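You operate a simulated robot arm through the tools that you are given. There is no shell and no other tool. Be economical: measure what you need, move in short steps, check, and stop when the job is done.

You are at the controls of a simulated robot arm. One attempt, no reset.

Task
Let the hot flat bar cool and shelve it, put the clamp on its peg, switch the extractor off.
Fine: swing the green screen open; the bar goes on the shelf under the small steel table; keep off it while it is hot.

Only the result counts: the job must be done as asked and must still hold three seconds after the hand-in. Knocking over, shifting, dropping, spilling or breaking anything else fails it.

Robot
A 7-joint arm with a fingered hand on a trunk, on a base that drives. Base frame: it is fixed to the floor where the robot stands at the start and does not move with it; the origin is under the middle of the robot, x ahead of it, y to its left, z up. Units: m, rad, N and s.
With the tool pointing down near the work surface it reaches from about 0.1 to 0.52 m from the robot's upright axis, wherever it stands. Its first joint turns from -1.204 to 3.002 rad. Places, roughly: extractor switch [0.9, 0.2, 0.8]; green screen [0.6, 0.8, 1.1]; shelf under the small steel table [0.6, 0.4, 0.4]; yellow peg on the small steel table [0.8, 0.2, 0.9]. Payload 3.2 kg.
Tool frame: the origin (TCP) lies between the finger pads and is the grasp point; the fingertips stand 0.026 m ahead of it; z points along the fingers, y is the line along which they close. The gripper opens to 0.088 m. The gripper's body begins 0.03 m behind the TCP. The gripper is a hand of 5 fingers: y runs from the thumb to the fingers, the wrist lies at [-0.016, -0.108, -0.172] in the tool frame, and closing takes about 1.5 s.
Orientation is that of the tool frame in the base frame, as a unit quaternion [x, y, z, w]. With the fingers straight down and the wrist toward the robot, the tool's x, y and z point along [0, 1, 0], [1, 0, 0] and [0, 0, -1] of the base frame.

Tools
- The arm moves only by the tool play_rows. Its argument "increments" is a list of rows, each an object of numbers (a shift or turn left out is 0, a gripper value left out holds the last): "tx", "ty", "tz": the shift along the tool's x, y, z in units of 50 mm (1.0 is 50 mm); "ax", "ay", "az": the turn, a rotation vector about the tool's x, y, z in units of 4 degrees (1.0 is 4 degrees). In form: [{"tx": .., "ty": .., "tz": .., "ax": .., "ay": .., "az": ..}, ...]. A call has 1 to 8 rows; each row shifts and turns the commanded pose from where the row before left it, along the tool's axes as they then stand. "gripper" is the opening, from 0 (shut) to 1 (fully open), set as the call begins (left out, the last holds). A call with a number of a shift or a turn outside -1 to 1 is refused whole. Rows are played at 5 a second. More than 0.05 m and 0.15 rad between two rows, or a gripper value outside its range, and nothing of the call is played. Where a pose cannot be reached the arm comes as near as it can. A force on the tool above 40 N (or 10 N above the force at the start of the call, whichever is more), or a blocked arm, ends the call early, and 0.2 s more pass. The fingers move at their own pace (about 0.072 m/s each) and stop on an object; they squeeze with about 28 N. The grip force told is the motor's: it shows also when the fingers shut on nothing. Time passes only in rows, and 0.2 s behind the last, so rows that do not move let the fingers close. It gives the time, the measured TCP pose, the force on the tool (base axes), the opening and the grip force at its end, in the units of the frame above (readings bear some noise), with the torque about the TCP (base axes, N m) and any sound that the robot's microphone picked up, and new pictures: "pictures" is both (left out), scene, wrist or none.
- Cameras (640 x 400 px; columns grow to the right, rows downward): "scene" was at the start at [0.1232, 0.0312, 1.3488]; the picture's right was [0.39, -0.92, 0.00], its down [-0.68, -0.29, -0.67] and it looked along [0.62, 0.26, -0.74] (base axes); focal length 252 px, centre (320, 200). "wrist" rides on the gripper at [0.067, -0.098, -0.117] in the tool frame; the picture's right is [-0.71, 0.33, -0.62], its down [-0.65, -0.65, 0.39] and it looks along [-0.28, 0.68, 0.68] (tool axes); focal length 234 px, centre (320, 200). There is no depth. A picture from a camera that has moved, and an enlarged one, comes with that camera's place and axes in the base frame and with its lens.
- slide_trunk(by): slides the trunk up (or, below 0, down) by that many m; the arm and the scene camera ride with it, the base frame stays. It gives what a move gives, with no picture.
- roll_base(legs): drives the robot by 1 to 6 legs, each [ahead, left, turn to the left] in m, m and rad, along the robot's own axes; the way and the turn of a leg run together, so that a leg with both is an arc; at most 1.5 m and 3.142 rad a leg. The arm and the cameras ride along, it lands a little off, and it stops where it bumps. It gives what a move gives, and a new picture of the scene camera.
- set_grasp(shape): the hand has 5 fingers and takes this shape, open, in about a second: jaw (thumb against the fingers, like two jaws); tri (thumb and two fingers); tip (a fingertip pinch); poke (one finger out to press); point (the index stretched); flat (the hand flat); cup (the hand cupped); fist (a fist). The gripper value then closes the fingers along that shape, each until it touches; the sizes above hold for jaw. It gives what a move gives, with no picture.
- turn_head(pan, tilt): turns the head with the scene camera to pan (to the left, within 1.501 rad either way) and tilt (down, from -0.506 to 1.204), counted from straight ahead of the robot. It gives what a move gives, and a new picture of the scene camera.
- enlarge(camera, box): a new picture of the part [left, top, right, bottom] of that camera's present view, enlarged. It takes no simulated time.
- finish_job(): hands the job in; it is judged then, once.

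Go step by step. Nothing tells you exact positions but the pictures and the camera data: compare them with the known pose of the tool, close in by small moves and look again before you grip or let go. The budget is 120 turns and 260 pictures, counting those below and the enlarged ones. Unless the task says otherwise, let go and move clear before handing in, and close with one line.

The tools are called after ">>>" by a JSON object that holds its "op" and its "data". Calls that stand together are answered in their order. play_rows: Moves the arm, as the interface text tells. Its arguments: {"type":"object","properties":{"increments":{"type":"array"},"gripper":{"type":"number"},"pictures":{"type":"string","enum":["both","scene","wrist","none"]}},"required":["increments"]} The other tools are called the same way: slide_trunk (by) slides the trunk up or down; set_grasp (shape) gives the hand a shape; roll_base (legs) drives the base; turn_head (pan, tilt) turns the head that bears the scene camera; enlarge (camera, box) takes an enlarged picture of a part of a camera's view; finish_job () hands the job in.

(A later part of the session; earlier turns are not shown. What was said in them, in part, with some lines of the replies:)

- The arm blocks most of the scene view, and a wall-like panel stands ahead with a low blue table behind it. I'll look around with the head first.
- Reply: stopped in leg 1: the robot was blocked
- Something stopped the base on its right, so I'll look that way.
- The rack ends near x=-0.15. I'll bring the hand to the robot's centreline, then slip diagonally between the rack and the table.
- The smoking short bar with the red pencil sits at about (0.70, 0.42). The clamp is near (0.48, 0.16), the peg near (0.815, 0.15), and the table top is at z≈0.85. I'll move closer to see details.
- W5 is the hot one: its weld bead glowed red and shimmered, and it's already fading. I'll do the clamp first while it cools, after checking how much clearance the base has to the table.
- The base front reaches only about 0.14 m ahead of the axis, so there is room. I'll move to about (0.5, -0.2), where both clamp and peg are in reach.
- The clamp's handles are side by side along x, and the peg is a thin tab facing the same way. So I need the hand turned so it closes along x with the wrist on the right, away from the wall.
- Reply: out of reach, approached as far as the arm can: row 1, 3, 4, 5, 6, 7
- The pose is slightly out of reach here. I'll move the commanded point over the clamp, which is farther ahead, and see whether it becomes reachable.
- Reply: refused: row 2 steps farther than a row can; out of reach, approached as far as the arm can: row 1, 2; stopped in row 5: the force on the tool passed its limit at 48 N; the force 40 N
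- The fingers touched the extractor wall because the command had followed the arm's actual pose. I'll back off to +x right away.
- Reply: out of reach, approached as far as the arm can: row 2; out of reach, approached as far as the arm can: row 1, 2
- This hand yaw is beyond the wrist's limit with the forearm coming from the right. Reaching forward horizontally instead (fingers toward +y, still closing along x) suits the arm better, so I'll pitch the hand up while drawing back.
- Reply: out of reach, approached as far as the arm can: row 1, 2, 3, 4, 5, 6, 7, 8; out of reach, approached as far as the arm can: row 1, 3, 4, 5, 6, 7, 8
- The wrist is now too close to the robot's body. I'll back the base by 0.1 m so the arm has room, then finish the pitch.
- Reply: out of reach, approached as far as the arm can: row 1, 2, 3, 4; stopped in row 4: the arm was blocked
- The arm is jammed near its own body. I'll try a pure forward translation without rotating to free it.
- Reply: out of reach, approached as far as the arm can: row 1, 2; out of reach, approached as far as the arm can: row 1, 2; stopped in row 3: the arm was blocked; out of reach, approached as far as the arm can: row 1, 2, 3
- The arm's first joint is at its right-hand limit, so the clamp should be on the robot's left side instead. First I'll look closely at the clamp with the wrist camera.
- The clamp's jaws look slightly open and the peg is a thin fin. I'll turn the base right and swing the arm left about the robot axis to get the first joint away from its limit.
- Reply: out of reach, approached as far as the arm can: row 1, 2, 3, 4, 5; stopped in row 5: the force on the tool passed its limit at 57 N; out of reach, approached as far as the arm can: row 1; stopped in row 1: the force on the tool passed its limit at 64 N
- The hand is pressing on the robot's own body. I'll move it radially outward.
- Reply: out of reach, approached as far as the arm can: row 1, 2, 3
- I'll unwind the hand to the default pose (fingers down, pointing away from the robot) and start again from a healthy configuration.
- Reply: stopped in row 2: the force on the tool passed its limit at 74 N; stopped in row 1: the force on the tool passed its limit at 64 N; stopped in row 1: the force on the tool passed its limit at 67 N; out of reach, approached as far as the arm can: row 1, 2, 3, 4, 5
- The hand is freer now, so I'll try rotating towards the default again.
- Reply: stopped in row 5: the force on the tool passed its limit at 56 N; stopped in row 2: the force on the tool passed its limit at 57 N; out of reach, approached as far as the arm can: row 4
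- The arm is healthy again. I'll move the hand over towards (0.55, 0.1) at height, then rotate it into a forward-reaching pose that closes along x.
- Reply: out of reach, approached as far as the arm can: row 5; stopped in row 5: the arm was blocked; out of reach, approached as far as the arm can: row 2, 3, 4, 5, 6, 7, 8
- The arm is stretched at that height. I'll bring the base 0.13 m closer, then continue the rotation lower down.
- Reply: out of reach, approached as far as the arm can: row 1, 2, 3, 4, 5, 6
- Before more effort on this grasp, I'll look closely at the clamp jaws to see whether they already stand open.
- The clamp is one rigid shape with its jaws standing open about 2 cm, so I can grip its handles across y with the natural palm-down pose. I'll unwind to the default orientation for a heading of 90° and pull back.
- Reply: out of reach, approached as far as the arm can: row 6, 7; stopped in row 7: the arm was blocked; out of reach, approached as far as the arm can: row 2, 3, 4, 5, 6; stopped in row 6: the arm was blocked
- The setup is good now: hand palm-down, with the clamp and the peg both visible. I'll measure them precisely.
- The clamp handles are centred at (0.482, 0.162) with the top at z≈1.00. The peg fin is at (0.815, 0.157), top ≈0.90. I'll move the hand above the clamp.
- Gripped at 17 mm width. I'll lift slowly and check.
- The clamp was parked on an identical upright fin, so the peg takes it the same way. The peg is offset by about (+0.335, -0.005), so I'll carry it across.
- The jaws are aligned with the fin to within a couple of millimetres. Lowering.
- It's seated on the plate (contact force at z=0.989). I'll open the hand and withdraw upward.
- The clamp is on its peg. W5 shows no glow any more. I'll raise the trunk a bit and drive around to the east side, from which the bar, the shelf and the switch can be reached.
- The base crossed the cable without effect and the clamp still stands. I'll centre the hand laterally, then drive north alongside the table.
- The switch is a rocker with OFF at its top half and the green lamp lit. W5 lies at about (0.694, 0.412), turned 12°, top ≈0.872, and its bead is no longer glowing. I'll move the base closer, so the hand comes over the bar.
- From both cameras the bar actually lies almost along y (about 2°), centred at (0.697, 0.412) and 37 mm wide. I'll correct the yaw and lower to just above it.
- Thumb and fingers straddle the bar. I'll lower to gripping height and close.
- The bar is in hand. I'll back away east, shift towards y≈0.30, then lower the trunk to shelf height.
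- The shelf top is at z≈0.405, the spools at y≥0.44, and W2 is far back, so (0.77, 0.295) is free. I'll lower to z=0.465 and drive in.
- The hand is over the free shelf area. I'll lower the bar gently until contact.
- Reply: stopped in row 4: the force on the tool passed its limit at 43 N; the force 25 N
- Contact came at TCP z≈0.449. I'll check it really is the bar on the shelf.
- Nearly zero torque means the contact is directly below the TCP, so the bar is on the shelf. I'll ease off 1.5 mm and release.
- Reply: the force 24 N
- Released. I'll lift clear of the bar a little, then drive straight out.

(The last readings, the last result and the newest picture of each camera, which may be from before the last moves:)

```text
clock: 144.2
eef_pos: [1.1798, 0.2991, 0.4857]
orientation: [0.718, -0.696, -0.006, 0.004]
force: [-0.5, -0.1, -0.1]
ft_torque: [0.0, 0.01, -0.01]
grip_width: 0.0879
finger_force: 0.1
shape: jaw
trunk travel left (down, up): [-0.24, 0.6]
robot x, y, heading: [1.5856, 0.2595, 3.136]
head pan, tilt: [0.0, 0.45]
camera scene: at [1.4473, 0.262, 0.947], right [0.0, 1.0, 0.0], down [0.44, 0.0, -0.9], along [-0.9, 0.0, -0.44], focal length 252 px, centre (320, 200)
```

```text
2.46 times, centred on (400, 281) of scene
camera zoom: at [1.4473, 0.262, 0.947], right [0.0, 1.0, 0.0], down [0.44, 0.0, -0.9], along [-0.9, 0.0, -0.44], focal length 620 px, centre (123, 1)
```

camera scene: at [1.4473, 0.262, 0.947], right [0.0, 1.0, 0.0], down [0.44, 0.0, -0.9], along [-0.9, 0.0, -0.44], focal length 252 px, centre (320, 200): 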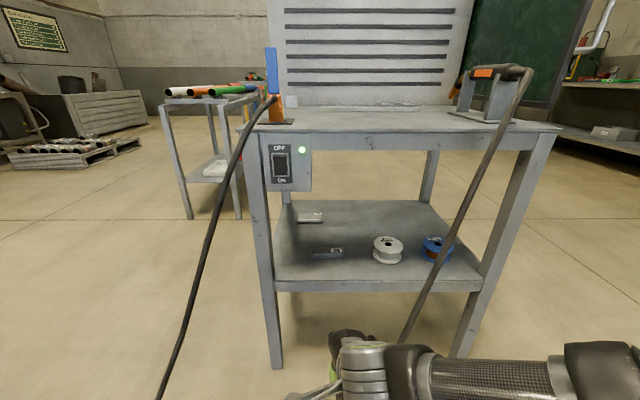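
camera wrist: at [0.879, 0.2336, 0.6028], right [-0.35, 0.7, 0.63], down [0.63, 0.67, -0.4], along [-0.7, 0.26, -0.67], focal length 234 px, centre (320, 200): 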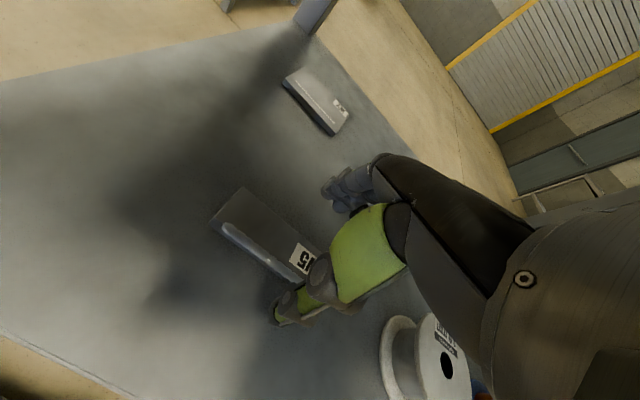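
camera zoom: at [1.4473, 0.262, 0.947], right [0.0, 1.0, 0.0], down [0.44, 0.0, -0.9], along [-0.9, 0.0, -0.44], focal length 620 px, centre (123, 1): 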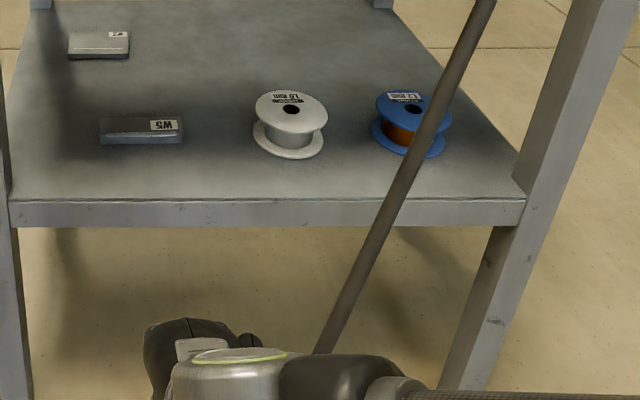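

W5 lies on the shelf, clear of the spools and W2. Next is the switch: I'll raise the trunk and shape the hand with a stretched index to see where its tip stands.

>>> {"op": "slide_trunk", "data": {"by": 0.3}}

>>> {"op": "set_grasp", "data": {"shape": "point"}}

>>> {"op": "turn_head", "data": {"pan": 0.0, "tilt": 0.8}}

>>> {"op": "enlarge", "data": {"camera": "wrist", "box": [0, 0, 640, 400]}}

```text
clock: 147.2
eef_pos: [1.1802, 0.2981, 0.7858]
orientation: [0.718, -0.696, -0.004, 0.005]
force: [0.3, -0.8, 0.5]
ft_torque: [0.02, 0.0, 0.01]
grip_width: 0.0878
finger_force: 0.0
shape: jaw
trunk travel left (down, up): [-0.54, 0.3]
robot x, y, heading: [1.5883, 0.2619, 3.135]
head pan, tilt: [0.0, 0.45]
```

```text
clock: 148.2
eef_pos: [1.1797, 0.2984, 0.7869]
orientation: [0.718, -0.696, -0.005, 0.006]
force: [-1.2, 0.0, 0.2]
ft_torque: [0.02, 0.02, -0.02]
grip_width: 0.0837
finger_force: 0.0
shape: point
trunk travel left (down, up): [-0.54, 0.3]
robot x, y, heading: [1.59, 0.2594, 3.141]
head pan, tilt: [0.0, 0.45]
```

```text
clock: 149.0
eef_pos: [1.1794, 0.2972, 0.7873]
orientation: [0.718, -0.696, -0.004, 0.006]
force: [-0.2, 0.3, -0.3]
ft_torque: [-0.01, 0.01, 0.01]
grip_width: 0.0835
finger_force: 0.1
shape: point
trunk travel left (down, up): [-0.54, 0.3]
robot x, y, heading: [1.5879, 0.259, 3.134]
head pan, tilt: [0.0, 0.799]
camera scene: at [1.4584, 0.262, 1.2167], right [0.0, 1.0, 0.0], down [0.72, 0.0, -0.7], along [-0.7, 0.0, -0.72], focal length 252 px, centre (320, 200)
```

scene: 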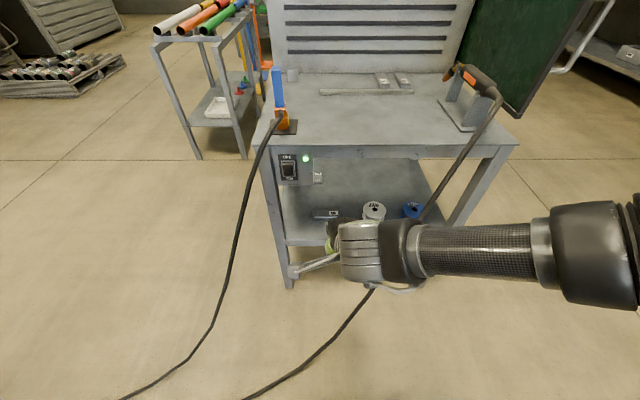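

```text
1.00 times, centred on (320, 200) of wrist (not enlarged: the box is as wide or as high as the picture)
camera zoom: at [1.2808, 0.2328, 0.9028], right [-0.34, 0.7, 0.63], down [0.63, 0.67, -0.4], along [-0.7, 0.26, -0.67], focal length 234 px, centre (320, 200)
```

zoom: 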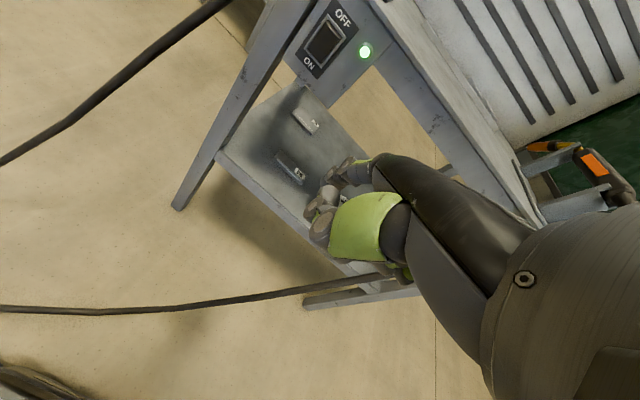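

>>> {"op": "enlarge", "data": {"camera": "scene", "box": [280, 140, 460, 300]}}

>>> {"op": "enlarge", "data": {"camera": "wrist", "box": [260, 120, 460, 300]}}

```text
2.50 times, centred on (370, 220) of scene
camera zoom: at [1.4584, 0.262, 1.2167], right [0.0, 1.0, 0.0], down [0.72, 0.0, -0.7], along [-0.7, 0.0, -0.72], focal length 630 px, centre (195, 150)
```

zoom: 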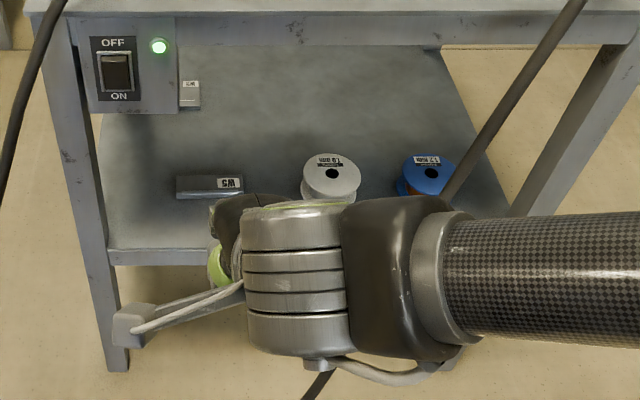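

```text
2.22 times, centred on (360, 210) of wrist
camera zoom: at [1.2808, 0.2328, 0.9028], right [-0.34, 0.7, 0.63], down [0.63, 0.67, -0.4], along [-0.7, 0.26, -0.67], focal length 520 px, centre (231, 178)
```

zoom: 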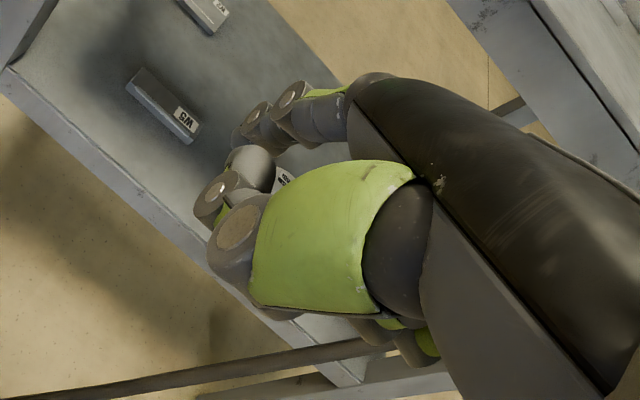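

The index direction isn't obvious, so I'll use the poke shape and pitch the hand so that its fingers point at the switch (west).

>>> {"op": "set_grasp", "data": {"shape": "poke"}}

>>> {"op": "play_rows", "data": {"increments": [{"ax": -1}, {"ax": -1}, {"ax": -1}, {"ax": -1}, {"ax": -1}, {"ax": -1}, {"ax": -1}, {"ax": -1}], "pictures": "none"}}

>>> {"op": "play_rows", "data": {"increments": [{"ax": -1}, {"ax": -1}, {"ax": -1}, {"ax": -1}, {"ax": -1}, {"ax": -1}, {"ax": -1}, {"ax": -1}], "pictures": "both"}}

```text
clock: 149.9
eef_pos: [1.1791, 0.2976, 0.7851]
orientation: [0.718, -0.696, -0.004, 0.005]
force: [-0.2, -1.1, -0.8]
ft_torque: [0.02, -0.02, 0.01]
grip_width: 0.0
finger_force: 0.1
shape: poke
trunk travel left (down, up): [-0.54, 0.3]
robot x, y, heading: [1.5827, 0.2621, 3.138]
head pan, tilt: [0.0, 0.799]
```

```text
clock: 151.7
eef_pos: [1.1421, 0.2767, 0.785]
orientation: [0.688, -0.668, -0.196, 0.204]
force: [0.8, 0.3, -0.4]
ft_torque: [0.01, -0.01, -0.01]
grip_width: 0.0
finger_force: 0.1
shape: poke
out of reach, approached as far as the arm can: row 3, 4, 5, 6, 7, 8
trunk travel left (down, up): [-0.54, 0.3]
robot x, y, heading: [1.5884, 0.2613, 3.139]
head pan, tilt: [0.0, 0.799]
```

```text
clock: 153.5
eef_pos: [1.1426, 0.2779, 0.7862]
orientation: [0.606, -0.587, -0.372, 0.385]
force: [-1.2, -0.6, -0.2]
ft_torque: [0.0, 0.05, -0.01]
grip_width: 0.0
finger_force: 0.0
shape: poke
trunk travel left (down, up): [-0.54, 0.3]
robot x, y, heading: [1.589, 0.2582, 3.14]
head pan, tilt: [0.0, 0.799]
camera scene: at [1.4583, 0.2618, 1.2166], right [0.0, 1.0, 0.0], down [0.72, 0.0, -0.7], along [-0.7, 0.0, -0.72], focal length 252 px, centre (320, 200)
camera wrist: at [1.292, 0.2139, 0.7481], right [0.4, 0.72, 0.56], down [-0.09, 0.65, -0.76], along [-0.91, 0.25, 0.33], focal length 234 px, centre (320, 200)
```

scene: 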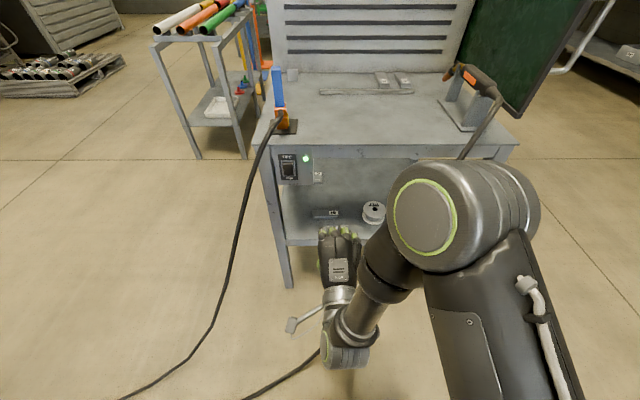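
wrist: 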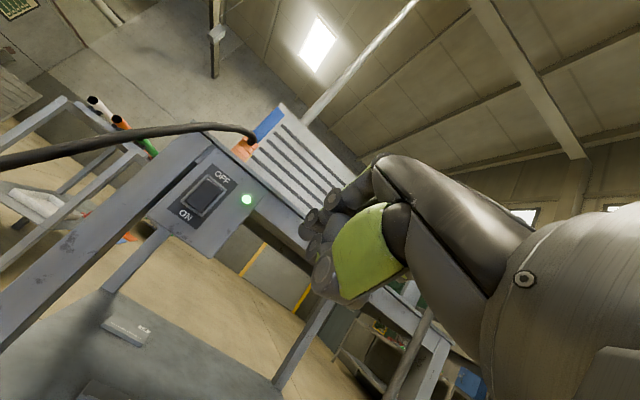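

Good, the hand now points at the switch, tilted 25° down. Zooming in to find the poking fingertip.

>>> {"op": "enlarge", "data": {"camera": "wrist", "box": [260, 130, 460, 310]}}

>>> {"op": "enlarge", "data": {"camera": "scene", "box": [260, 130, 440, 300]}}

```text
2.22 times, centred on (360, 220) of wrist
camera zoom: at [1.292, 0.2139, 0.7481], right [0.4, 0.72, 0.56], down [-0.09, 0.65, -0.76], along [-0.91, 0.25, 0.33], focal length 520 px, centre (231, 156)
```

zoom: 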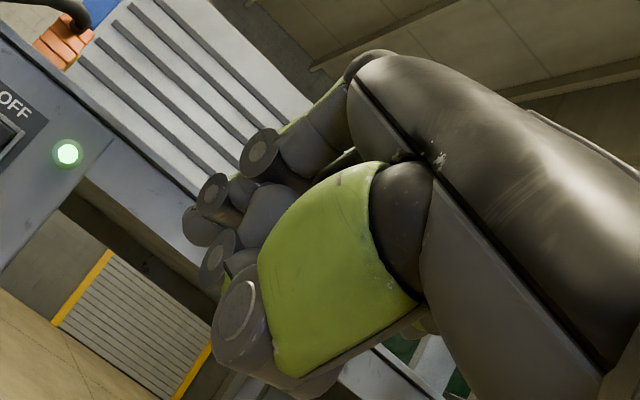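

```text
2.35 times, centred on (350, 215) of scene
camera zoom: at [1.4583, 0.2618, 1.2166], right [0.0, 1.0, 0.0], down [0.72, 0.0, -0.7], along [-0.7, 0.0, -0.72], focal length 593 px, centre (249, 165)
```

zoom: 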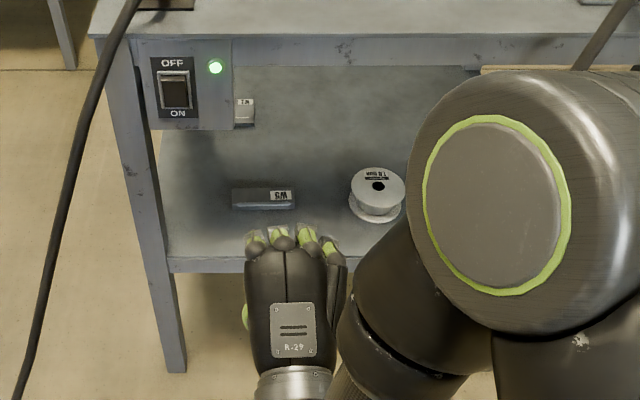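

>>> {"op": "play_rows", "data": {"increments": [{"ax": -1}, {"ax": -1}, {"ax": -1}, {"ax": -1}, {"ax": -1}, {"ax": -1}, {"ax": -1}, {"ax": -1}], "pictures": "none"}}

>>> {"op": "enlarge", "data": {"camera": "scene", "box": [260, 130, 440, 300]}}

```text
clock: 155.3
eef_pos: [1.0323, 0.2688, 0.8532]
orientation: [0.479, -0.462, -0.52, 0.536]
force: [-1.2, -0.1, -0.2]
ft_torque: [-0.04, 0.01, 0.0]
grip_width: 0.0002
finger_force: 0.1
shape: poke
out of reach, approached as far as the arm can: row 3, 4, 5, 6, 7, 8
trunk travel left (down, up): [-0.54, 0.3]
robot x, y, heading: [1.5894, 0.2601, 3.135]
head pan, tilt: [0.0, 0.799]
```

```text
2.35 times, centred on (350, 215) of scene
camera zoom: at [1.4581, 0.2618, 1.2166], right [0.0, 1.0, 0.0], down [0.72, 0.0, -0.7], along [-0.7, 0.0, -0.72], focal length 593 px, centre (249, 165)
```

zoom: 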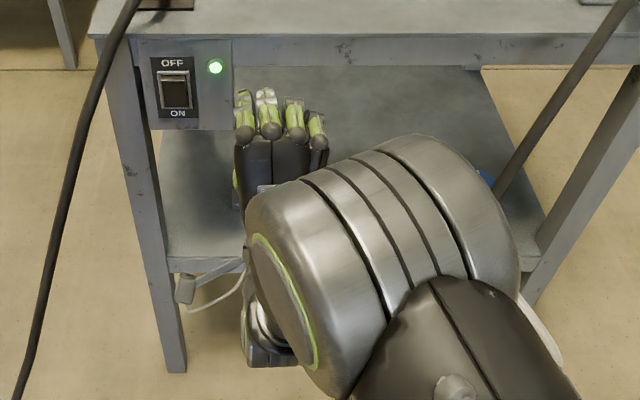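

>>> {"op": "enlarge", "data": {"camera": "wrist", "box": [220, 130, 420, 330]}}

>>> {"op": "enlarge", "data": {"camera": "scene", "box": [320, 150, 400, 215]}}

```text
2.00 times, centred on (320, 230) of wrist
camera zoom: at [1.1404, 0.2043, 0.7433], right [0.63, 0.73, 0.26], down [-0.48, 0.64, -0.6], along [-0.6, 0.26, 0.75], focal length 468 px, centre (320, 140)
```

zoom: 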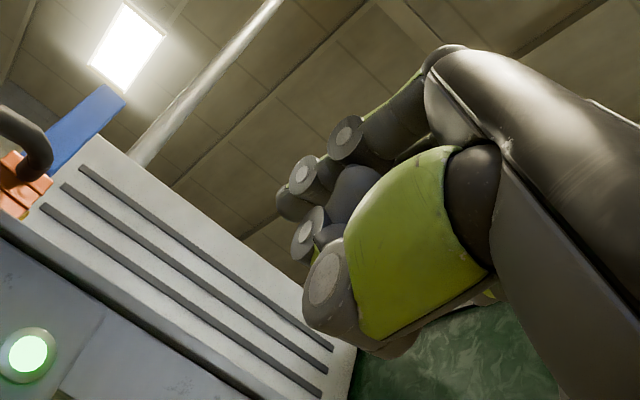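

```text
6.15 times, centred on (360, 182) of scene
camera zoom: at [1.4581, 0.2618, 1.2166], right [0.0, 1.0, 0.0], down [0.72, 0.0, -0.7], along [-0.7, 0.0, -0.72], focal length 1550 px, centre (74, 308)
```

zoom: 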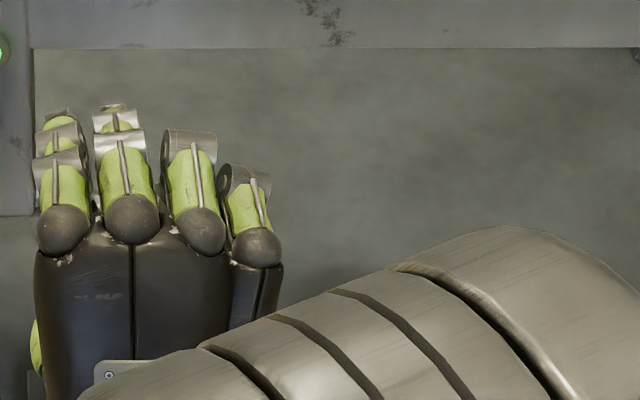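

The index fingertip sits about 22 mm ahead of the TCP and 12 mm to the south. The OFF half of the rocker is at about (0.90, 0.172, 0.785). I'll draw back, level the hand a little and line up.

>>> {"op": "play_rows", "data": {"increments": [{"tz": -0.9, "ax": 1}, {"tz": -0.9, "ax": 1}, {"tx": 0.85, "ax": 1}, {"tx": 0.85, "ax": 1}, {"ty": -0.8}, {}], "pictures": "scene"}}

>>> {"op": "enlarge", "data": {"camera": "scene", "box": [240, 130, 380, 260]}}

```text
clock: 156.2
eef_pos: [1.0993, 0.2358, 0.8092]
orientation: [-0.553, 0.565, 0.43, -0.436]
force: [-0.3, 0.0, 0.4]
ft_torque: [-0.02, 0.0, -0.01]
grip_width: 0.0
finger_force: 0.2
shape: poke
out of reach, approached as far as the arm can: row 1, 2
trunk travel left (down, up): [-0.54, 0.3]
robot x, y, heading: [1.5895, 0.2603, 3.141]
head pan, tilt: [0.0, 0.799]
stopped in row 4: the arm was blocked; the commanded pose is now the measured one
camera scene: at [1.4587, 0.2621, 1.2167], right [0.0, 1.0, 0.0], down [0.72, 0.0, -0.7], along [-0.7, 0.0, -0.72], focal length 252 px, centre (320, 200)
```

scene: 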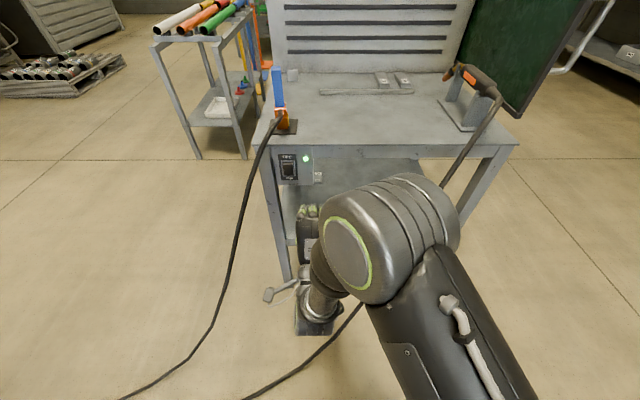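

```text
3.08 times, centred on (310, 195) of scene
camera zoom: at [1.4587, 0.2621, 1.2167], right [0.0, 1.0, 0.0], down [0.72, 0.0, -0.7], along [-0.7, 0.0, -0.72], focal length 775 px, centre (351, 215)
```

zoom: 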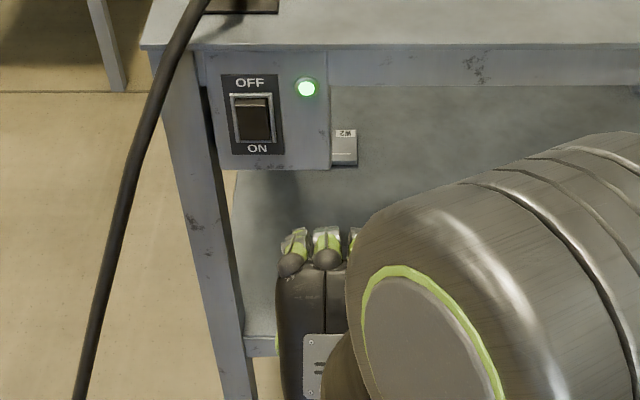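

>>> {"op": "slide_trunk", "data": {"by": -0.022}}

>>> {"op": "roll_base", "data": {"legs": [[0.0, 0.052, 0], [0.11, 0, 0]]}}

>>> {"op": "enlarge", "data": {"camera": "scene", "box": [220, 180, 360, 290]}}

>>> {"op": "enlarge", "data": {"camera": "wrist", "box": [140, 90, 460, 330]}}

```text
clock: 156.8
eef_pos: [1.0986, 0.2367, 0.786]
orientation: [-0.554, 0.564, 0.43, -0.435]
force: [0.0, -0.3, 1.3]
ft_torque: [-0.01, -0.02, -0.02]
grip_width: 0.0
finger_force: 0.1
shape: poke
trunk travel left (down, up): [-0.518, 0.322]
robot x, y, heading: [1.5863, 0.26, 3.141]
head pan, tilt: [0.0, 0.799]
```

```text
clock: 158.6
eef_pos: [0.9857, 0.1837, 0.787]
orientation: [-0.555, 0.562, 0.43, -0.437]
force: [-0.2, 0.1, 0.6]
ft_torque: [-0.01, -0.01, 0.03]
grip_width: 0.0
finger_force: 0.1
shape: poke
trunk travel left (down, up): [-0.518, 0.322]
robot x, y, heading: [1.4791, 0.2097, 3.14]
head pan, tilt: [0.0, 0.799]
camera scene: at [1.3456, 0.2108, 1.1945], right [0.0, 1.0, 0.0], down [0.72, 0.0, -0.7], along [-0.7, 0.0, -0.72], focal length 252 px, centre (320, 200)
```

scene: 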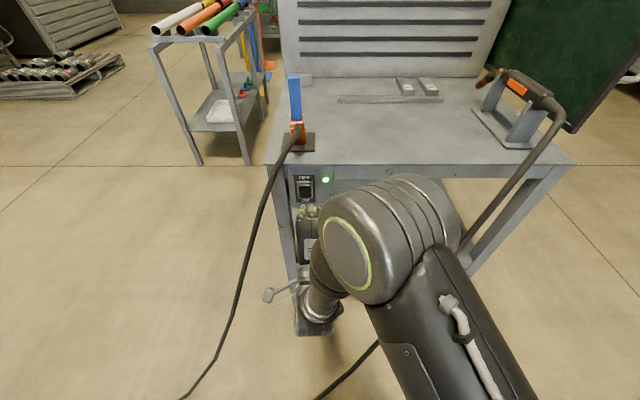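

```text
3.64 times, centred on (290, 235) of scene
camera zoom: at [1.3456, 0.2108, 1.1945], right [0.0, 1.0, 0.0], down [0.72, 0.0, -0.7], along [-0.7, 0.0, -0.72], focal length 916 px, centre (429, 73)
```

zoom: 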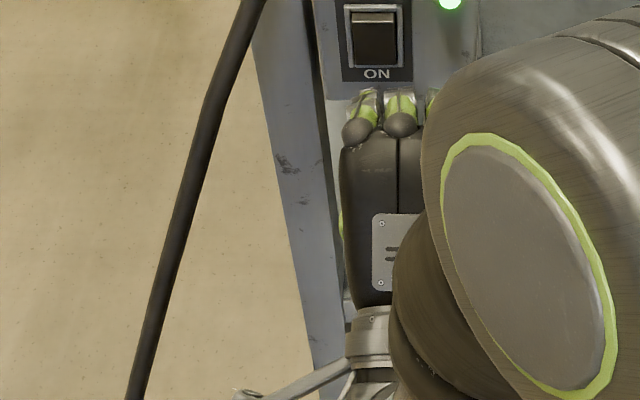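

```text
1.67 times, centred on (300, 210) of wrist
camera zoom: at [1.1243, 0.1145, 0.723], right [0.52, 0.71, 0.47], down [-0.21, 0.64, -0.74], along [-0.83, 0.29, 0.48], focal length 390 px, centre (353, 183)
```

zoom: 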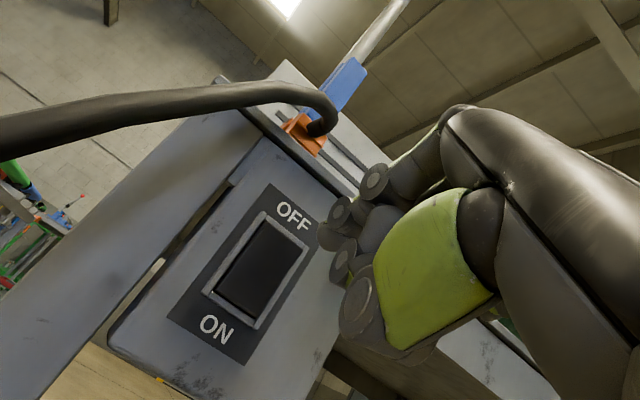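

The fingertip is aligned about 6 cm in front of the OFF half. I'll push west in small steps.

>>> {"op": "play_rows", "data": {"increments": [{"tz": 0.35, "ty": 0.09}, {"tz": 0.35, "ty": 0.09}, {"tz": 0.2, "ty": 0.05}, {}], "pictures": "none"}}

>>> {"op": "enlarge", "data": {"camera": "wrist", "box": [140, 90, 460, 330]}}

```text
clock: 159.6
eef_pos: [0.9396, 0.1855, 0.7866]
orientation: [-0.555, 0.563, 0.43, -0.437]
force: [-0.3, -0.3, -0.1]
ft_torque: [0.03, 0.01, 0.01]
grip_width: 0.0001
finger_force: 0.1
shape: poke
trunk travel left (down, up): [-0.518, 0.322]
robot x, y, heading: [1.4776, 0.2092, 3.138]
head pan, tilt: [0.0, 0.799]
```

```text
1.67 times, centred on (300, 210) of wrist
camera zoom: at [1.0779, 0.1148, 0.7231], right [0.52, 0.71, 0.47], down [-0.21, 0.64, -0.74], along [-0.82, 0.29, 0.49], focal length 390 px, centre (353, 183)
```

zoom: 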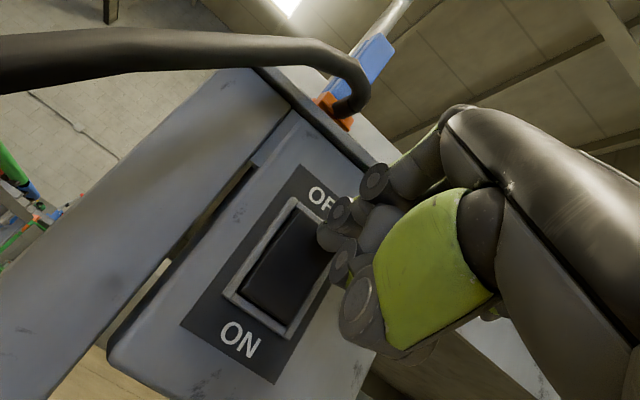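

>>> {"op": "play_rows", "data": {"increments": [{"tz": 0.15, "ty": 0.04}, {"tz": 0.15, "ty": 0.04}, {"tz": 0.1, "ty": 0.025}, {}], "pictures": "none"}}

>>> {"op": "enlarge", "data": {"camera": "wrist", "box": [140, 90, 460, 330]}}

>>> {"op": "enlarge", "data": {"camera": "scene", "box": [220, 140, 360, 250]}}

```text
clock: 160.6
eef_pos: [0.9262, 0.1844, 0.7906]
orientation: [-0.555, 0.562, 0.43, -0.438]
force: [39.4, 2.7, -1.2]
ft_torque: [0.01, -0.13, 0.08]
grip_width: 0.0
finger_force: 0.1
shape: poke
trunk travel left (down, up): [-0.518, 0.322]
robot x, y, heading: [1.476, 0.2129, 3.14]
head pan, tilt: [0.0, 0.799]
heard: click
```

```text
1.67 times, centred on (300, 210) of wrist
camera zoom: at [1.064, 0.1142, 0.7259], right [0.53, 0.71, 0.46], down [-0.21, 0.64, -0.74], along [-0.82, 0.29, 0.49], focal length 390 px, centre (353, 183)
```

zoom: 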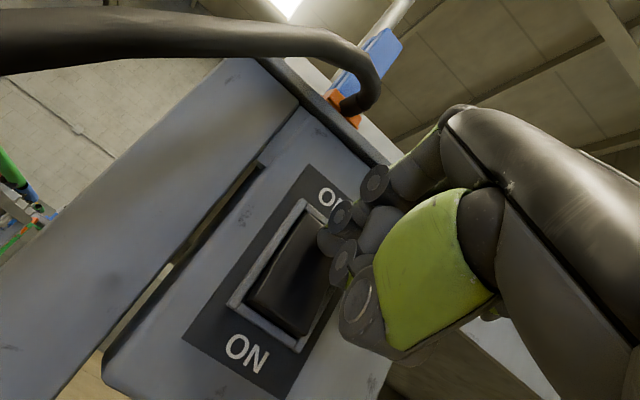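

```text
3.64 times, centred on (290, 195) of scene
camera zoom: at [1.3549, 0.2116, 1.1955], right [0.0, 1.0, 0.0], down [0.71, 0.0, -0.7], along [-0.7, 0.0, -0.71], focal length 916 px, centre (429, 218)
```

zoom: 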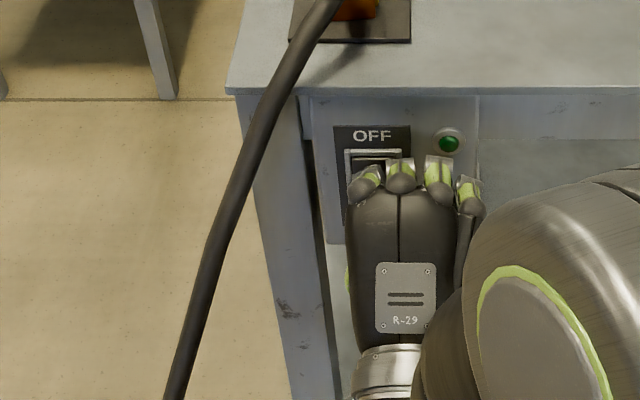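

Click heard and the lamp is dark, so the extractor is off. I'll back off straight and then look at the green screen.

>>> {"op": "play_rows", "data": {"increments": [{"tz": -0.6, "ty": -0.15}, {"tz": -0.6, "ty": -0.15}], "pictures": "none"}}

>>> {"op": "roll_base", "data": {"legs": [[-0.5, 0, 0]]}}

>>> {"op": "turn_head", "data": {"pan": -0.45, "tilt": 0.3}}

>>> {"op": "enlarge", "data": {"camera": "scene", "box": [60, 80, 480, 340]}}

```text
clock: 161.2
eef_pos: [0.9798, 0.1847, 0.79]
orientation: [-0.554, 0.563, 0.431, -0.437]
force: [-0.3, 0.8, 0.8]
ft_torque: [0.01, -0.02, 0.01]
grip_width: 0.0001
finger_force: 0.0
shape: poke
trunk travel left (down, up): [-0.518, 0.322]
robot x, y, heading: [1.4756, 0.2078, 3.143]
head pan, tilt: [0.0, 0.799]
```

```text
clock: 164.1
eef_pos: [1.477, 0.1846, 0.7877]
orientation: [-0.552, 0.565, 0.432, -0.435]
force: [0.4, 0.7, -0.2]
ft_torque: [0.0, 0.0, 0.02]
grip_width: 0.0001
finger_force: 0.1
shape: poke
trunk travel left (down, up): [-0.518, 0.322]
robot x, y, heading: [1.9726, 0.2077, 3.13]
head pan, tilt: [0.0, 0.799]
camera scene: at [1.8427, 0.2097, 1.1947], right [0.01, 1.0, 0.0], down [0.72, 0.0, -0.7], along [-0.7, 0.0, -0.72], focal length 252 px, centre (320, 200)
```

scene: 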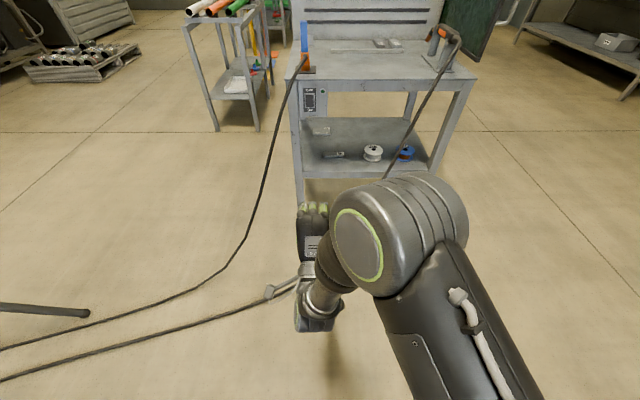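

```text
clock: 165.0
eef_pos: [1.4764, 0.1855, 0.7887]
orientation: [-0.552, 0.564, 0.432, -0.436]
force: [0.4, 0.5, 0.0]
ft_torque: [-0.02, 0.01, 0.0]
grip_width: 0.0002
finger_force: 0.1
shape: poke
trunk travel left (down, up): [-0.518, 0.322]
robot x, y, heading: [1.9732, 0.2087, 3.135]
head pan, tilt: [-0.45, 0.3]
camera scene: at [1.839, 0.2503, 1.2389], right [0.44, 0.9, 0.0], down [0.27, -0.13, -0.95], along [-0.86, 0.42, -0.3], focal length 252 px, centre (320, 200)
```

scene: 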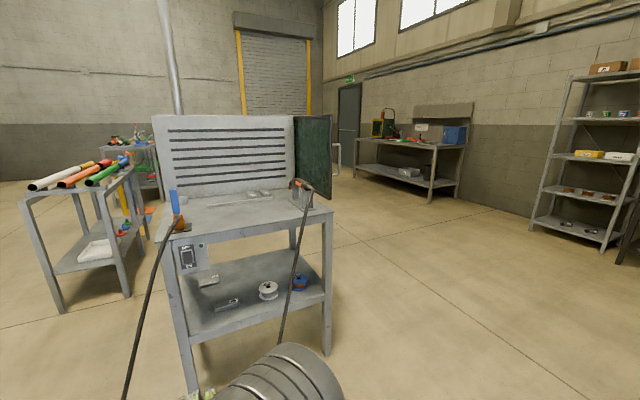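

```text
1.52 times, centred on (270, 210) of scene
camera zoom: at [1.839, 0.2503, 1.2389], right [0.44, 0.9, 0.0], down [0.27, -0.13, -0.95], along [-0.86, 0.42, -0.3], focal length 384 px, centre (396, 185)
```

zoom: 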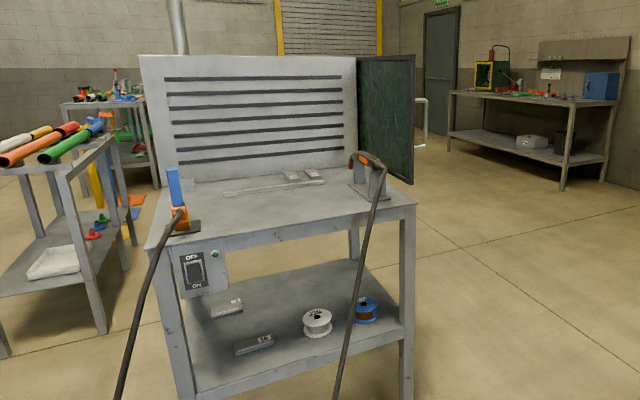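

The extractor lamp is off and everything stands in place. The green screen is hinged at about (0.36, 0.80) with its free edge at (0.78, 0.82). I'll make a fist, raise it, and go to the table side of the free edge to push the screen out northward.

>>> {"op": "set_grasp", "data": {"shape": "fist"}}

>>> {"op": "slide_trunk", "data": {"by": 0.32}}

>>> {"op": "play_rows", "data": {"increments": [{"ty": 0.6, "tz": -0.15}, {"ty": 0.4, "tz": -0.1}], "pictures": "none"}}

>>> {"op": "roll_base", "data": {"legs": [[0, -0.5, 0], [0.5, 0, 0]]}}

>>> {"op": "turn_head", "data": {"pan": 0.0, "tilt": 0.6}}

```text
clock: 165.9
eef_pos: [1.4777, 0.1855, 0.7882]
orientation: [-0.552, 0.565, 0.432, -0.435]
force: [-0.1, 0.7, 1.1]
ft_torque: [0.01, 0.0, 0.0]
grip_width: 0.0
finger_force: 0.0
shape: fist
trunk travel left (down, up): [-0.518, 0.322]
robot x, y, heading: [1.9754, 0.2078, 3.135]
head pan, tilt: [-0.45, 0.3]
```

```text
clock: 169.1
eef_pos: [1.4763, 0.1855, 1.1089]
orientation: [-0.554, 0.564, 0.43, -0.435]
force: [0.4, -0.2, 0.2]
ft_torque: [0.01, 0.03, -0.04]
grip_width: 0.0
finger_force: 0.1
shape: fist
trunk travel left (down, up): [-0.838, 0.002]
robot x, y, heading: [1.9715, 0.2098, 3.133]
head pan, tilt: [-0.45, 0.3]
```

```text
clock: 169.7
eef_pos: [1.4784, 0.187, 1.1591]
orientation: [-0.554, 0.564, 0.43, -0.436]
force: [0.0, -0.3, -0.5]
ft_torque: [0.03, -0.01, -0.01]
grip_width: 0.0001
finger_force: 0.0
shape: fist
trunk travel left (down, up): [-0.838, 0.002]
robot x, y, heading: [1.9755, 0.2069, 3.139]
head pan, tilt: [-0.45, 0.3]
```

```text
clock: 175.2
eef_pos: [0.9767, 0.6792, 1.1593]
orientation: [-0.557, 0.561, 0.428, -0.438]
force: [0.3, 0.1, 0.1]
ft_torque: [0.0, 0.0, 0.02]
grip_width: 0.0
finger_force: 0.1
shape: fist
trunk travel left (down, up): [-0.838, 0.002]
robot x, y, heading: [1.4698, 0.709, -3.135]
head pan, tilt: [-0.45, 0.3]
camera scene: at [1.3389, 0.7468, 1.559], right [0.43, 0.9, 0.0], down [0.27, -0.13, -0.96], along [-0.86, 0.41, -0.3], focal length 252 px, centre (320, 200)
```

scene: 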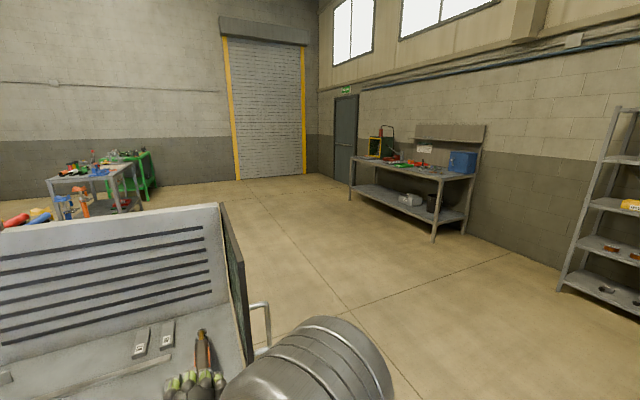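

```text
clock: 176.1
eef_pos: [0.9772, 0.6788, 1.159]
orientation: [-0.556, 0.562, 0.429, -0.438]
force: [-1.2, -0.2, 0.3]
ft_torque: [-0.04, -0.02, 0.01]
grip_width: 0.0
finger_force: 0.1
shape: fist
trunk travel left (down, up): [-0.838, 0.002]
robot x, y, heading: [1.4733, 0.7059, -3.14]
head pan, tilt: [0.0, 0.6]
camera scene: at [1.3348, 0.7063, 1.5316], right [-0.01, 1.0, 0.0], down [0.56, 0.0, -0.83], along [-0.83, -0.01, -0.56], focal length 252 px, centre (320, 200)
```

scene: 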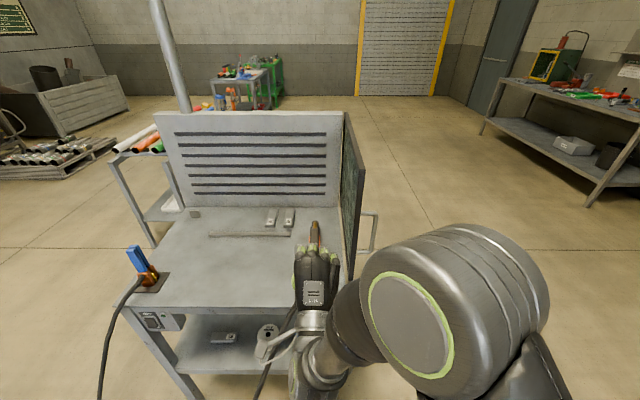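

The elbow would hit the screen's edge if I came straight from the east. Facing north-west keeps the forearm behind the hand, so I'll turn to about 135° and move south-east of the free edge.

>>> {"op": "roll_base", "data": {"legs": [[0, 0, -0.785], [-0.148, 0.351, 0]]}}

>>> {"op": "play_rows", "data": {"increments": [{"tz": 0.5, "ty": 0.13}, {"tz": 0.5, "ty": 0.13}, {}], "pictures": "scene"}}

```text
clock: 180.5
eef_pos: [0.9638, 0.6861, 1.159]
orientation: [-0.3, 0.731, 0.563, -0.241]
force: [-0.7, 0.5, -0.6]
ft_torque: [-0.01, -0.02, 0.0]
grip_width: 0.0
finger_force: 0.0
shape: fist
trunk travel left (down, up): [-0.838, 0.002]
robot x, y, heading: [1.3375, 0.3545, 2.361]
head pan, tilt: [0.0, 0.6]
camera scene: at [1.2355, 0.4533, 1.5315], right [0.7, 0.71, 0.0], down [0.4, -0.4, -0.82], along [-0.59, 0.58, -0.57], focal length 252 px, centre (320, 200)
```

scene: 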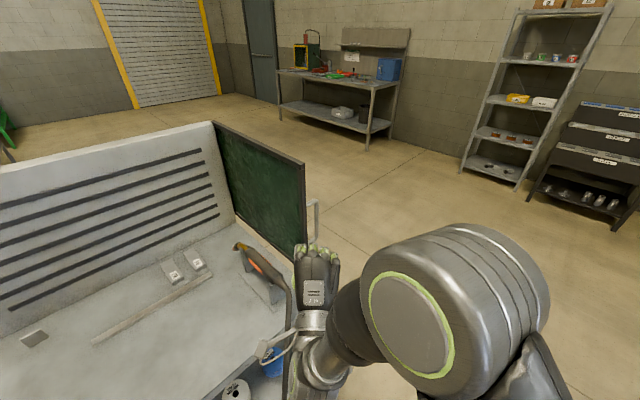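

```text
clock: 181.3
eef_pos: [0.9277, 0.7225, 1.16]
orientation: [-0.298, 0.732, 0.564, -0.24]
force: [0.3, 0.9, 0.2]
ft_torque: [0.01, 0.0, -0.02]
grip_width: 0.0001
finger_force: 0.0
shape: fist
trunk travel left (down, up): [-0.838, 0.002]
robot x, y, heading: [1.3384, 0.355, 2.365]
head pan, tilt: [0.0, 0.6]
camera scene: at [1.2359, 0.4526, 1.5316], right [0.7, 0.71, 0.0], down [0.4, -0.4, -0.83], along [-0.59, 0.58, -0.56], focal length 252 px, centre (320, 200)
```

scene: 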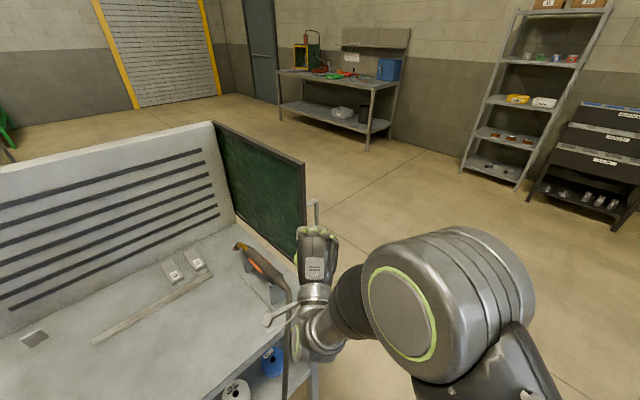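

>>> {"op": "roll_base", "data": {"legs": [[0.1, 0.106, 0]]}}

>>> {"op": "enlarge", "data": {"camera": "scene", "box": [200, 100, 420, 380]}}

```text
clock: 182.7
eef_pos: [0.7816, 0.7166, 1.1608]
orientation: [-0.299, 0.732, 0.563, -0.241]
force: [0.2, 0.4, 0.3]
ft_torque: [-0.02, 0.01, 0.04]
grip_width: 0.0004
finger_force: 0.0
shape: fist
trunk travel left (down, up): [-0.838, 0.002]
robot x, y, heading: [1.1898, 0.349, 2.37]
head pan, tilt: [0.0, 0.6]
camera scene: at [1.0899, 0.4468, 1.5316], right [0.7, 0.71, 0.0], down [0.4, -0.4, -0.83], along [-0.59, 0.58, -0.56], focal length 252 px, centre (320, 200)
```

scene: 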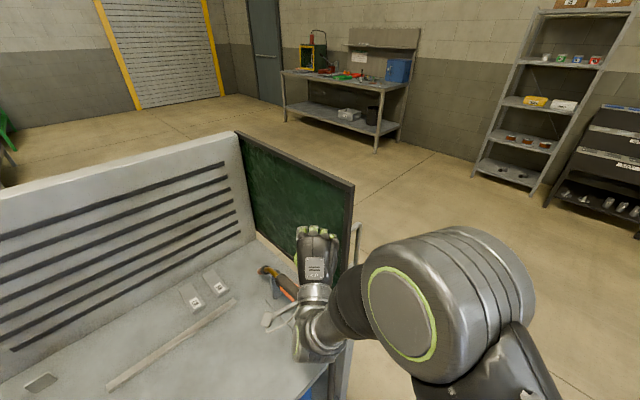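

```text
1.43 times, centred on (310, 240) of scene
camera zoom: at [1.0899, 0.4468, 1.5316], right [0.7, 0.71, 0.0], down [0.4, -0.4, -0.83], along [-0.59, 0.58, -0.56], focal length 360 px, centre (334, 143)
```

zoom: 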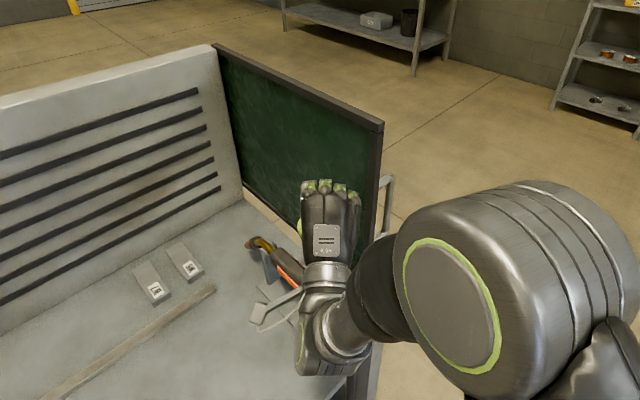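

The fist is on the table side, near the free edge. I'll push north with the base in stages.

>>> {"op": "roll_base", "data": {"legs": [[0.155, -0.127, 0]]}}

```text
clock: 184.3
eef_pos: [0.7611, 0.9136, 1.1599]
orientation: [-0.299, 0.731, 0.564, -0.24]
force: [1.5, 0.1, 0.3]
ft_torque: [0.04, 0.0, 0.01]
grip_width: 0.0
finger_force: 0.1
shape: fist
trunk travel left (down, up): [-0.838, 0.002]
robot x, y, heading: [1.1657, 0.5452, 2.364]
head pan, tilt: [0.0, 0.6]
camera scene: at [1.0689, 0.6438, 1.5315], right [0.7, 0.71, 0.0], down [0.4, -0.4, -0.83], along [-0.59, 0.58, -0.56], focal length 252 px, centre (320, 200)
```

scene: 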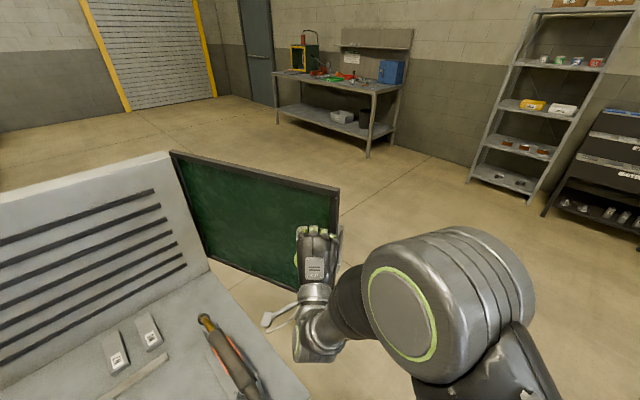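

The screen swings freely. The base can't follow straight north-west because of the table, so I'll curve around while turning back towards west, keeping the hand on the screen.

>>> {"op": "roll_base", "data": {"legs": [[0.065, -0.164, 0.255], [0.065, -0.183, 0.262], [0.062, -0.185, 0.262]]}}

```text
clock: 188.1
eef_pos: [0.641, 1.0816, 1.1599]
orientation: [-0.552, 0.564, 0.432, -0.436]
force: [-0.3, 0.7, -0.5]
ft_torque: [0.0, 0.03, 0.01]
grip_width: 0.0
finger_force: 0.1
shape: fist
trunk travel left (down, up): [-0.838, 0.002]
robot x, y, heading: [1.1877, 1.1028, 3.137]
head pan, tilt: [0.0, 0.6]
camera scene: at [1.0507, 1.1039, 1.5315], right [0.01, 1.0, 0.0], down [0.56, 0.0, -0.83], along [-0.83, 0.01, -0.56], focal length 252 px, centre (320, 200)
```

scene: 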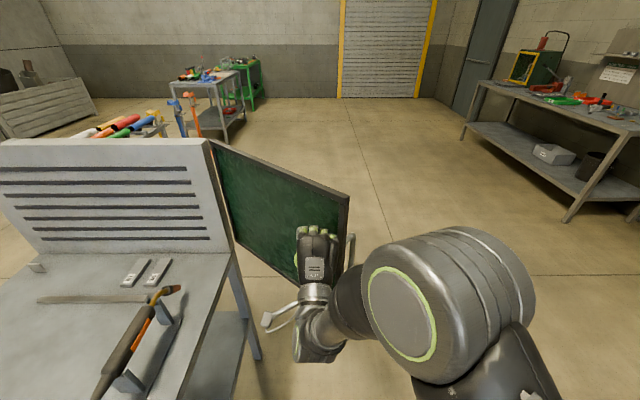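

It's at about 45° and following well. Continuing round to about 90–100°.

>>> {"op": "roll_base", "data": {"legs": [[0.141, -0.08, 0], [0.08, -0.02, 0], [0.07, 0.0, 0]]}}

```text
clock: 189.3
eef_pos: [0.553, 1.1327, 1.1618]
orientation: [-0.554, 0.559, 0.432, -0.439]
force: [0.3, -0.5, 0.1]
ft_torque: [0.03, 0.01, -0.03]
grip_width: 0.0
finger_force: 0.0
shape: fist
trunk travel left (down, up): [-0.838, 0.002]
robot x, y, heading: [1.0982, 1.1564, 3.139]
head pan, tilt: [0.0, 0.6]
stopped in leg 1: the force on the tool passed its limit at 72 N (the readings are from after the stop); the commanded pose is now the measured one
camera scene: at [0.96, 1.1583, 1.5316], right [0.01, 1.0, 0.0], down [0.56, 0.0, -0.83], along [-0.83, 0.0, -0.56], focal length 252 px, centre (320, 200)
```

scene: 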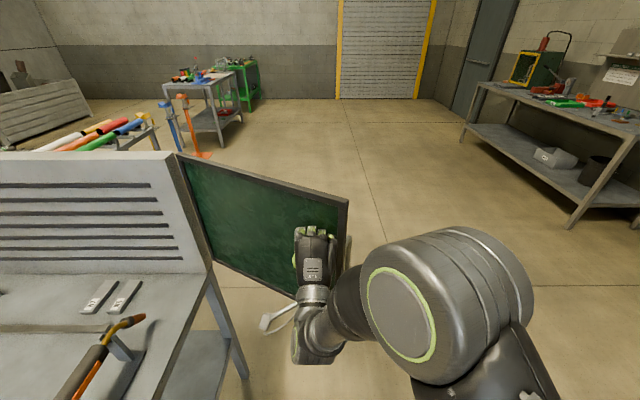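

The screen is at about 63° and the push was stopped on force. I'll try a gentler small push to see whether that is the stop.

>>> {"op": "roll_base", "data": {"legs": [[0.04, -0.02, 0]]}}

```text
clock: 190.2
eef_pos: [0.5528, 1.1304, 1.1639]
orientation: [0.56, -0.551, -0.431, 0.444]
force: [23.6, -8.8, 1.0]
ft_torque: [0.2, 0.34, -1.18]
grip_width: 0.0
finger_force: 0.0
shape: fist
trunk travel left (down, up): [-0.838, 0.002]
robot x, y, heading: [1.0838, 1.1674, 3.136]
head pan, tilt: [0.0, 0.6]
stopped in leg 1: the force on the tool passed its limit at 48 N (the readings are from after the stop); the commanded pose is now the measured one
camera scene: at [0.9558, 1.1637, 1.5326], right [0.0, 1.0, 0.0], down [0.56, 0.0, -0.83], along [-0.83, 0.0, -0.56], focal length 252 px, centre (320, 200)
```

scene: 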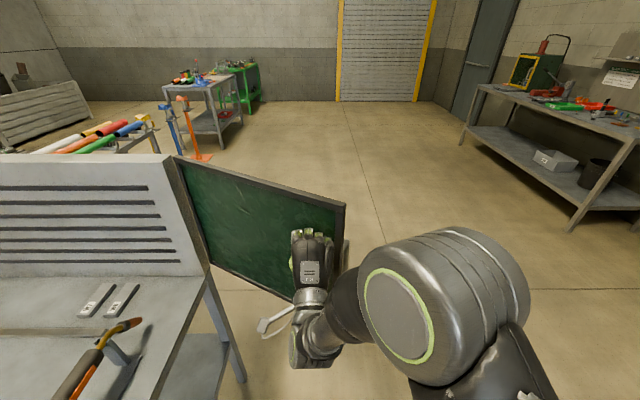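

The screen resists squarely along its normal, so it has reached its stop (about 65–70°) and is fully open. I'll back away and check that it stays.

>>> {"op": "roll_base", "data": {"legs": [[-0.15, 0.05, 0], [-0.4, 0, 0]]}}

>>> {"op": "turn_head", "data": {"pan": 0.35, "tilt": 0.5}}

>>> {"op": "enlarge", "data": {"camera": "scene", "box": [80, 130, 400, 390]}}

```text
clock: 193.7
eef_pos: [1.0918, 1.0861, 1.1595]
orientation: [-0.557, 0.558, 0.431, -0.439]
force: [-0.2, 0.5, -0.3]
ft_torque: [0.0, -0.05, -0.02]
grip_width: 0.0
finger_force: 0.0
shape: fist
trunk travel left (down, up): [-0.838, 0.002]
robot x, y, heading: [1.6333, 1.1108, 3.13]
head pan, tilt: [0.0, 0.6]
camera scene: at [1.4938, 1.1128, 1.5315], right [0.01, 1.0, 0.0], down [0.57, -0.01, -0.82], along [-0.82, 0.01, -0.57], focal length 252 px, centre (320, 200)
```

scene: 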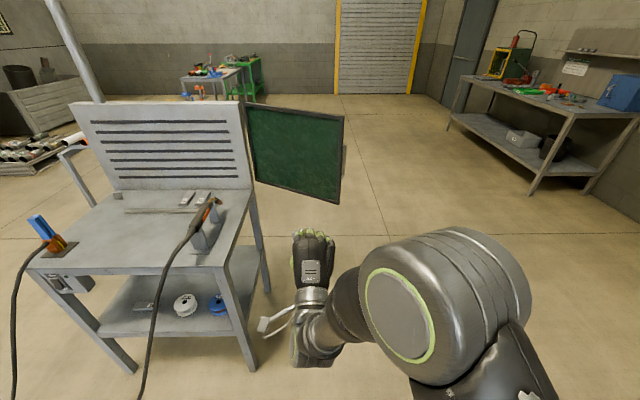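

```text
clock: 194.5
eef_pos: [1.091, 1.0845, 1.1592]
orientation: [-0.556, 0.558, 0.432, -0.439]
force: [-0.8, 0.4, -0.2]
ft_torque: [0.01, -0.01, 0.02]
grip_width: 0.0001
finger_force: 0.0
shape: fist
trunk travel left (down, up): [-0.838, 0.002]
robot x, y, heading: [1.6345, 1.1073, 3.129]
head pan, tilt: [0.351, 0.499]
camera scene: at [1.4965, 1.0816, 1.5405], right [-0.33, 0.94, 0.0], down [0.45, 0.16, -0.88], along [-0.83, -0.29, -0.48], focal length 252 px, centre (320, 200)
```

scene: 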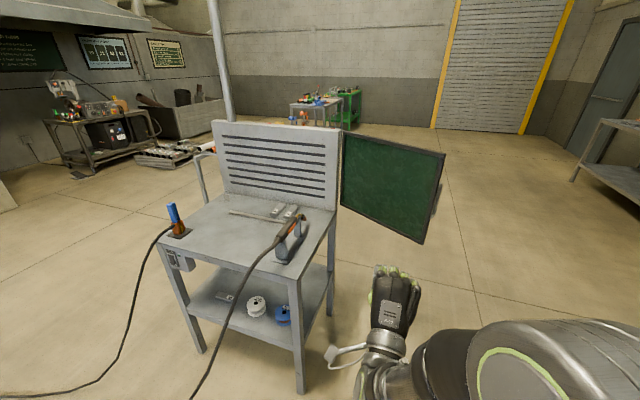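

```text
1.54 times, centred on (240, 260) of scene
camera zoom: at [1.4965, 1.0816, 1.5405], right [-0.33, 0.94, 0.0], down [0.45, 0.16, -0.88], along [-0.83, -0.29, -0.48], focal length 388 px, centre (443, 108)
```

zoom: 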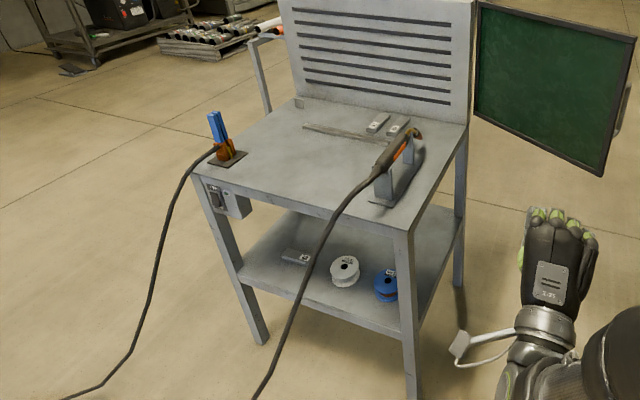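

The screen stays open, the clamp stands on the yellow peg, W5 is on the shelf, the switch lamp is dark, and the hand is clear. I'm handing in.

>>> {"op": "finish_job", "data": {}}

```text
The job is handed in.
```

I shelved the cooled bar (W5), put the clamp on the yellow peg, switched the extractor off and swung the green screen open to its stop.
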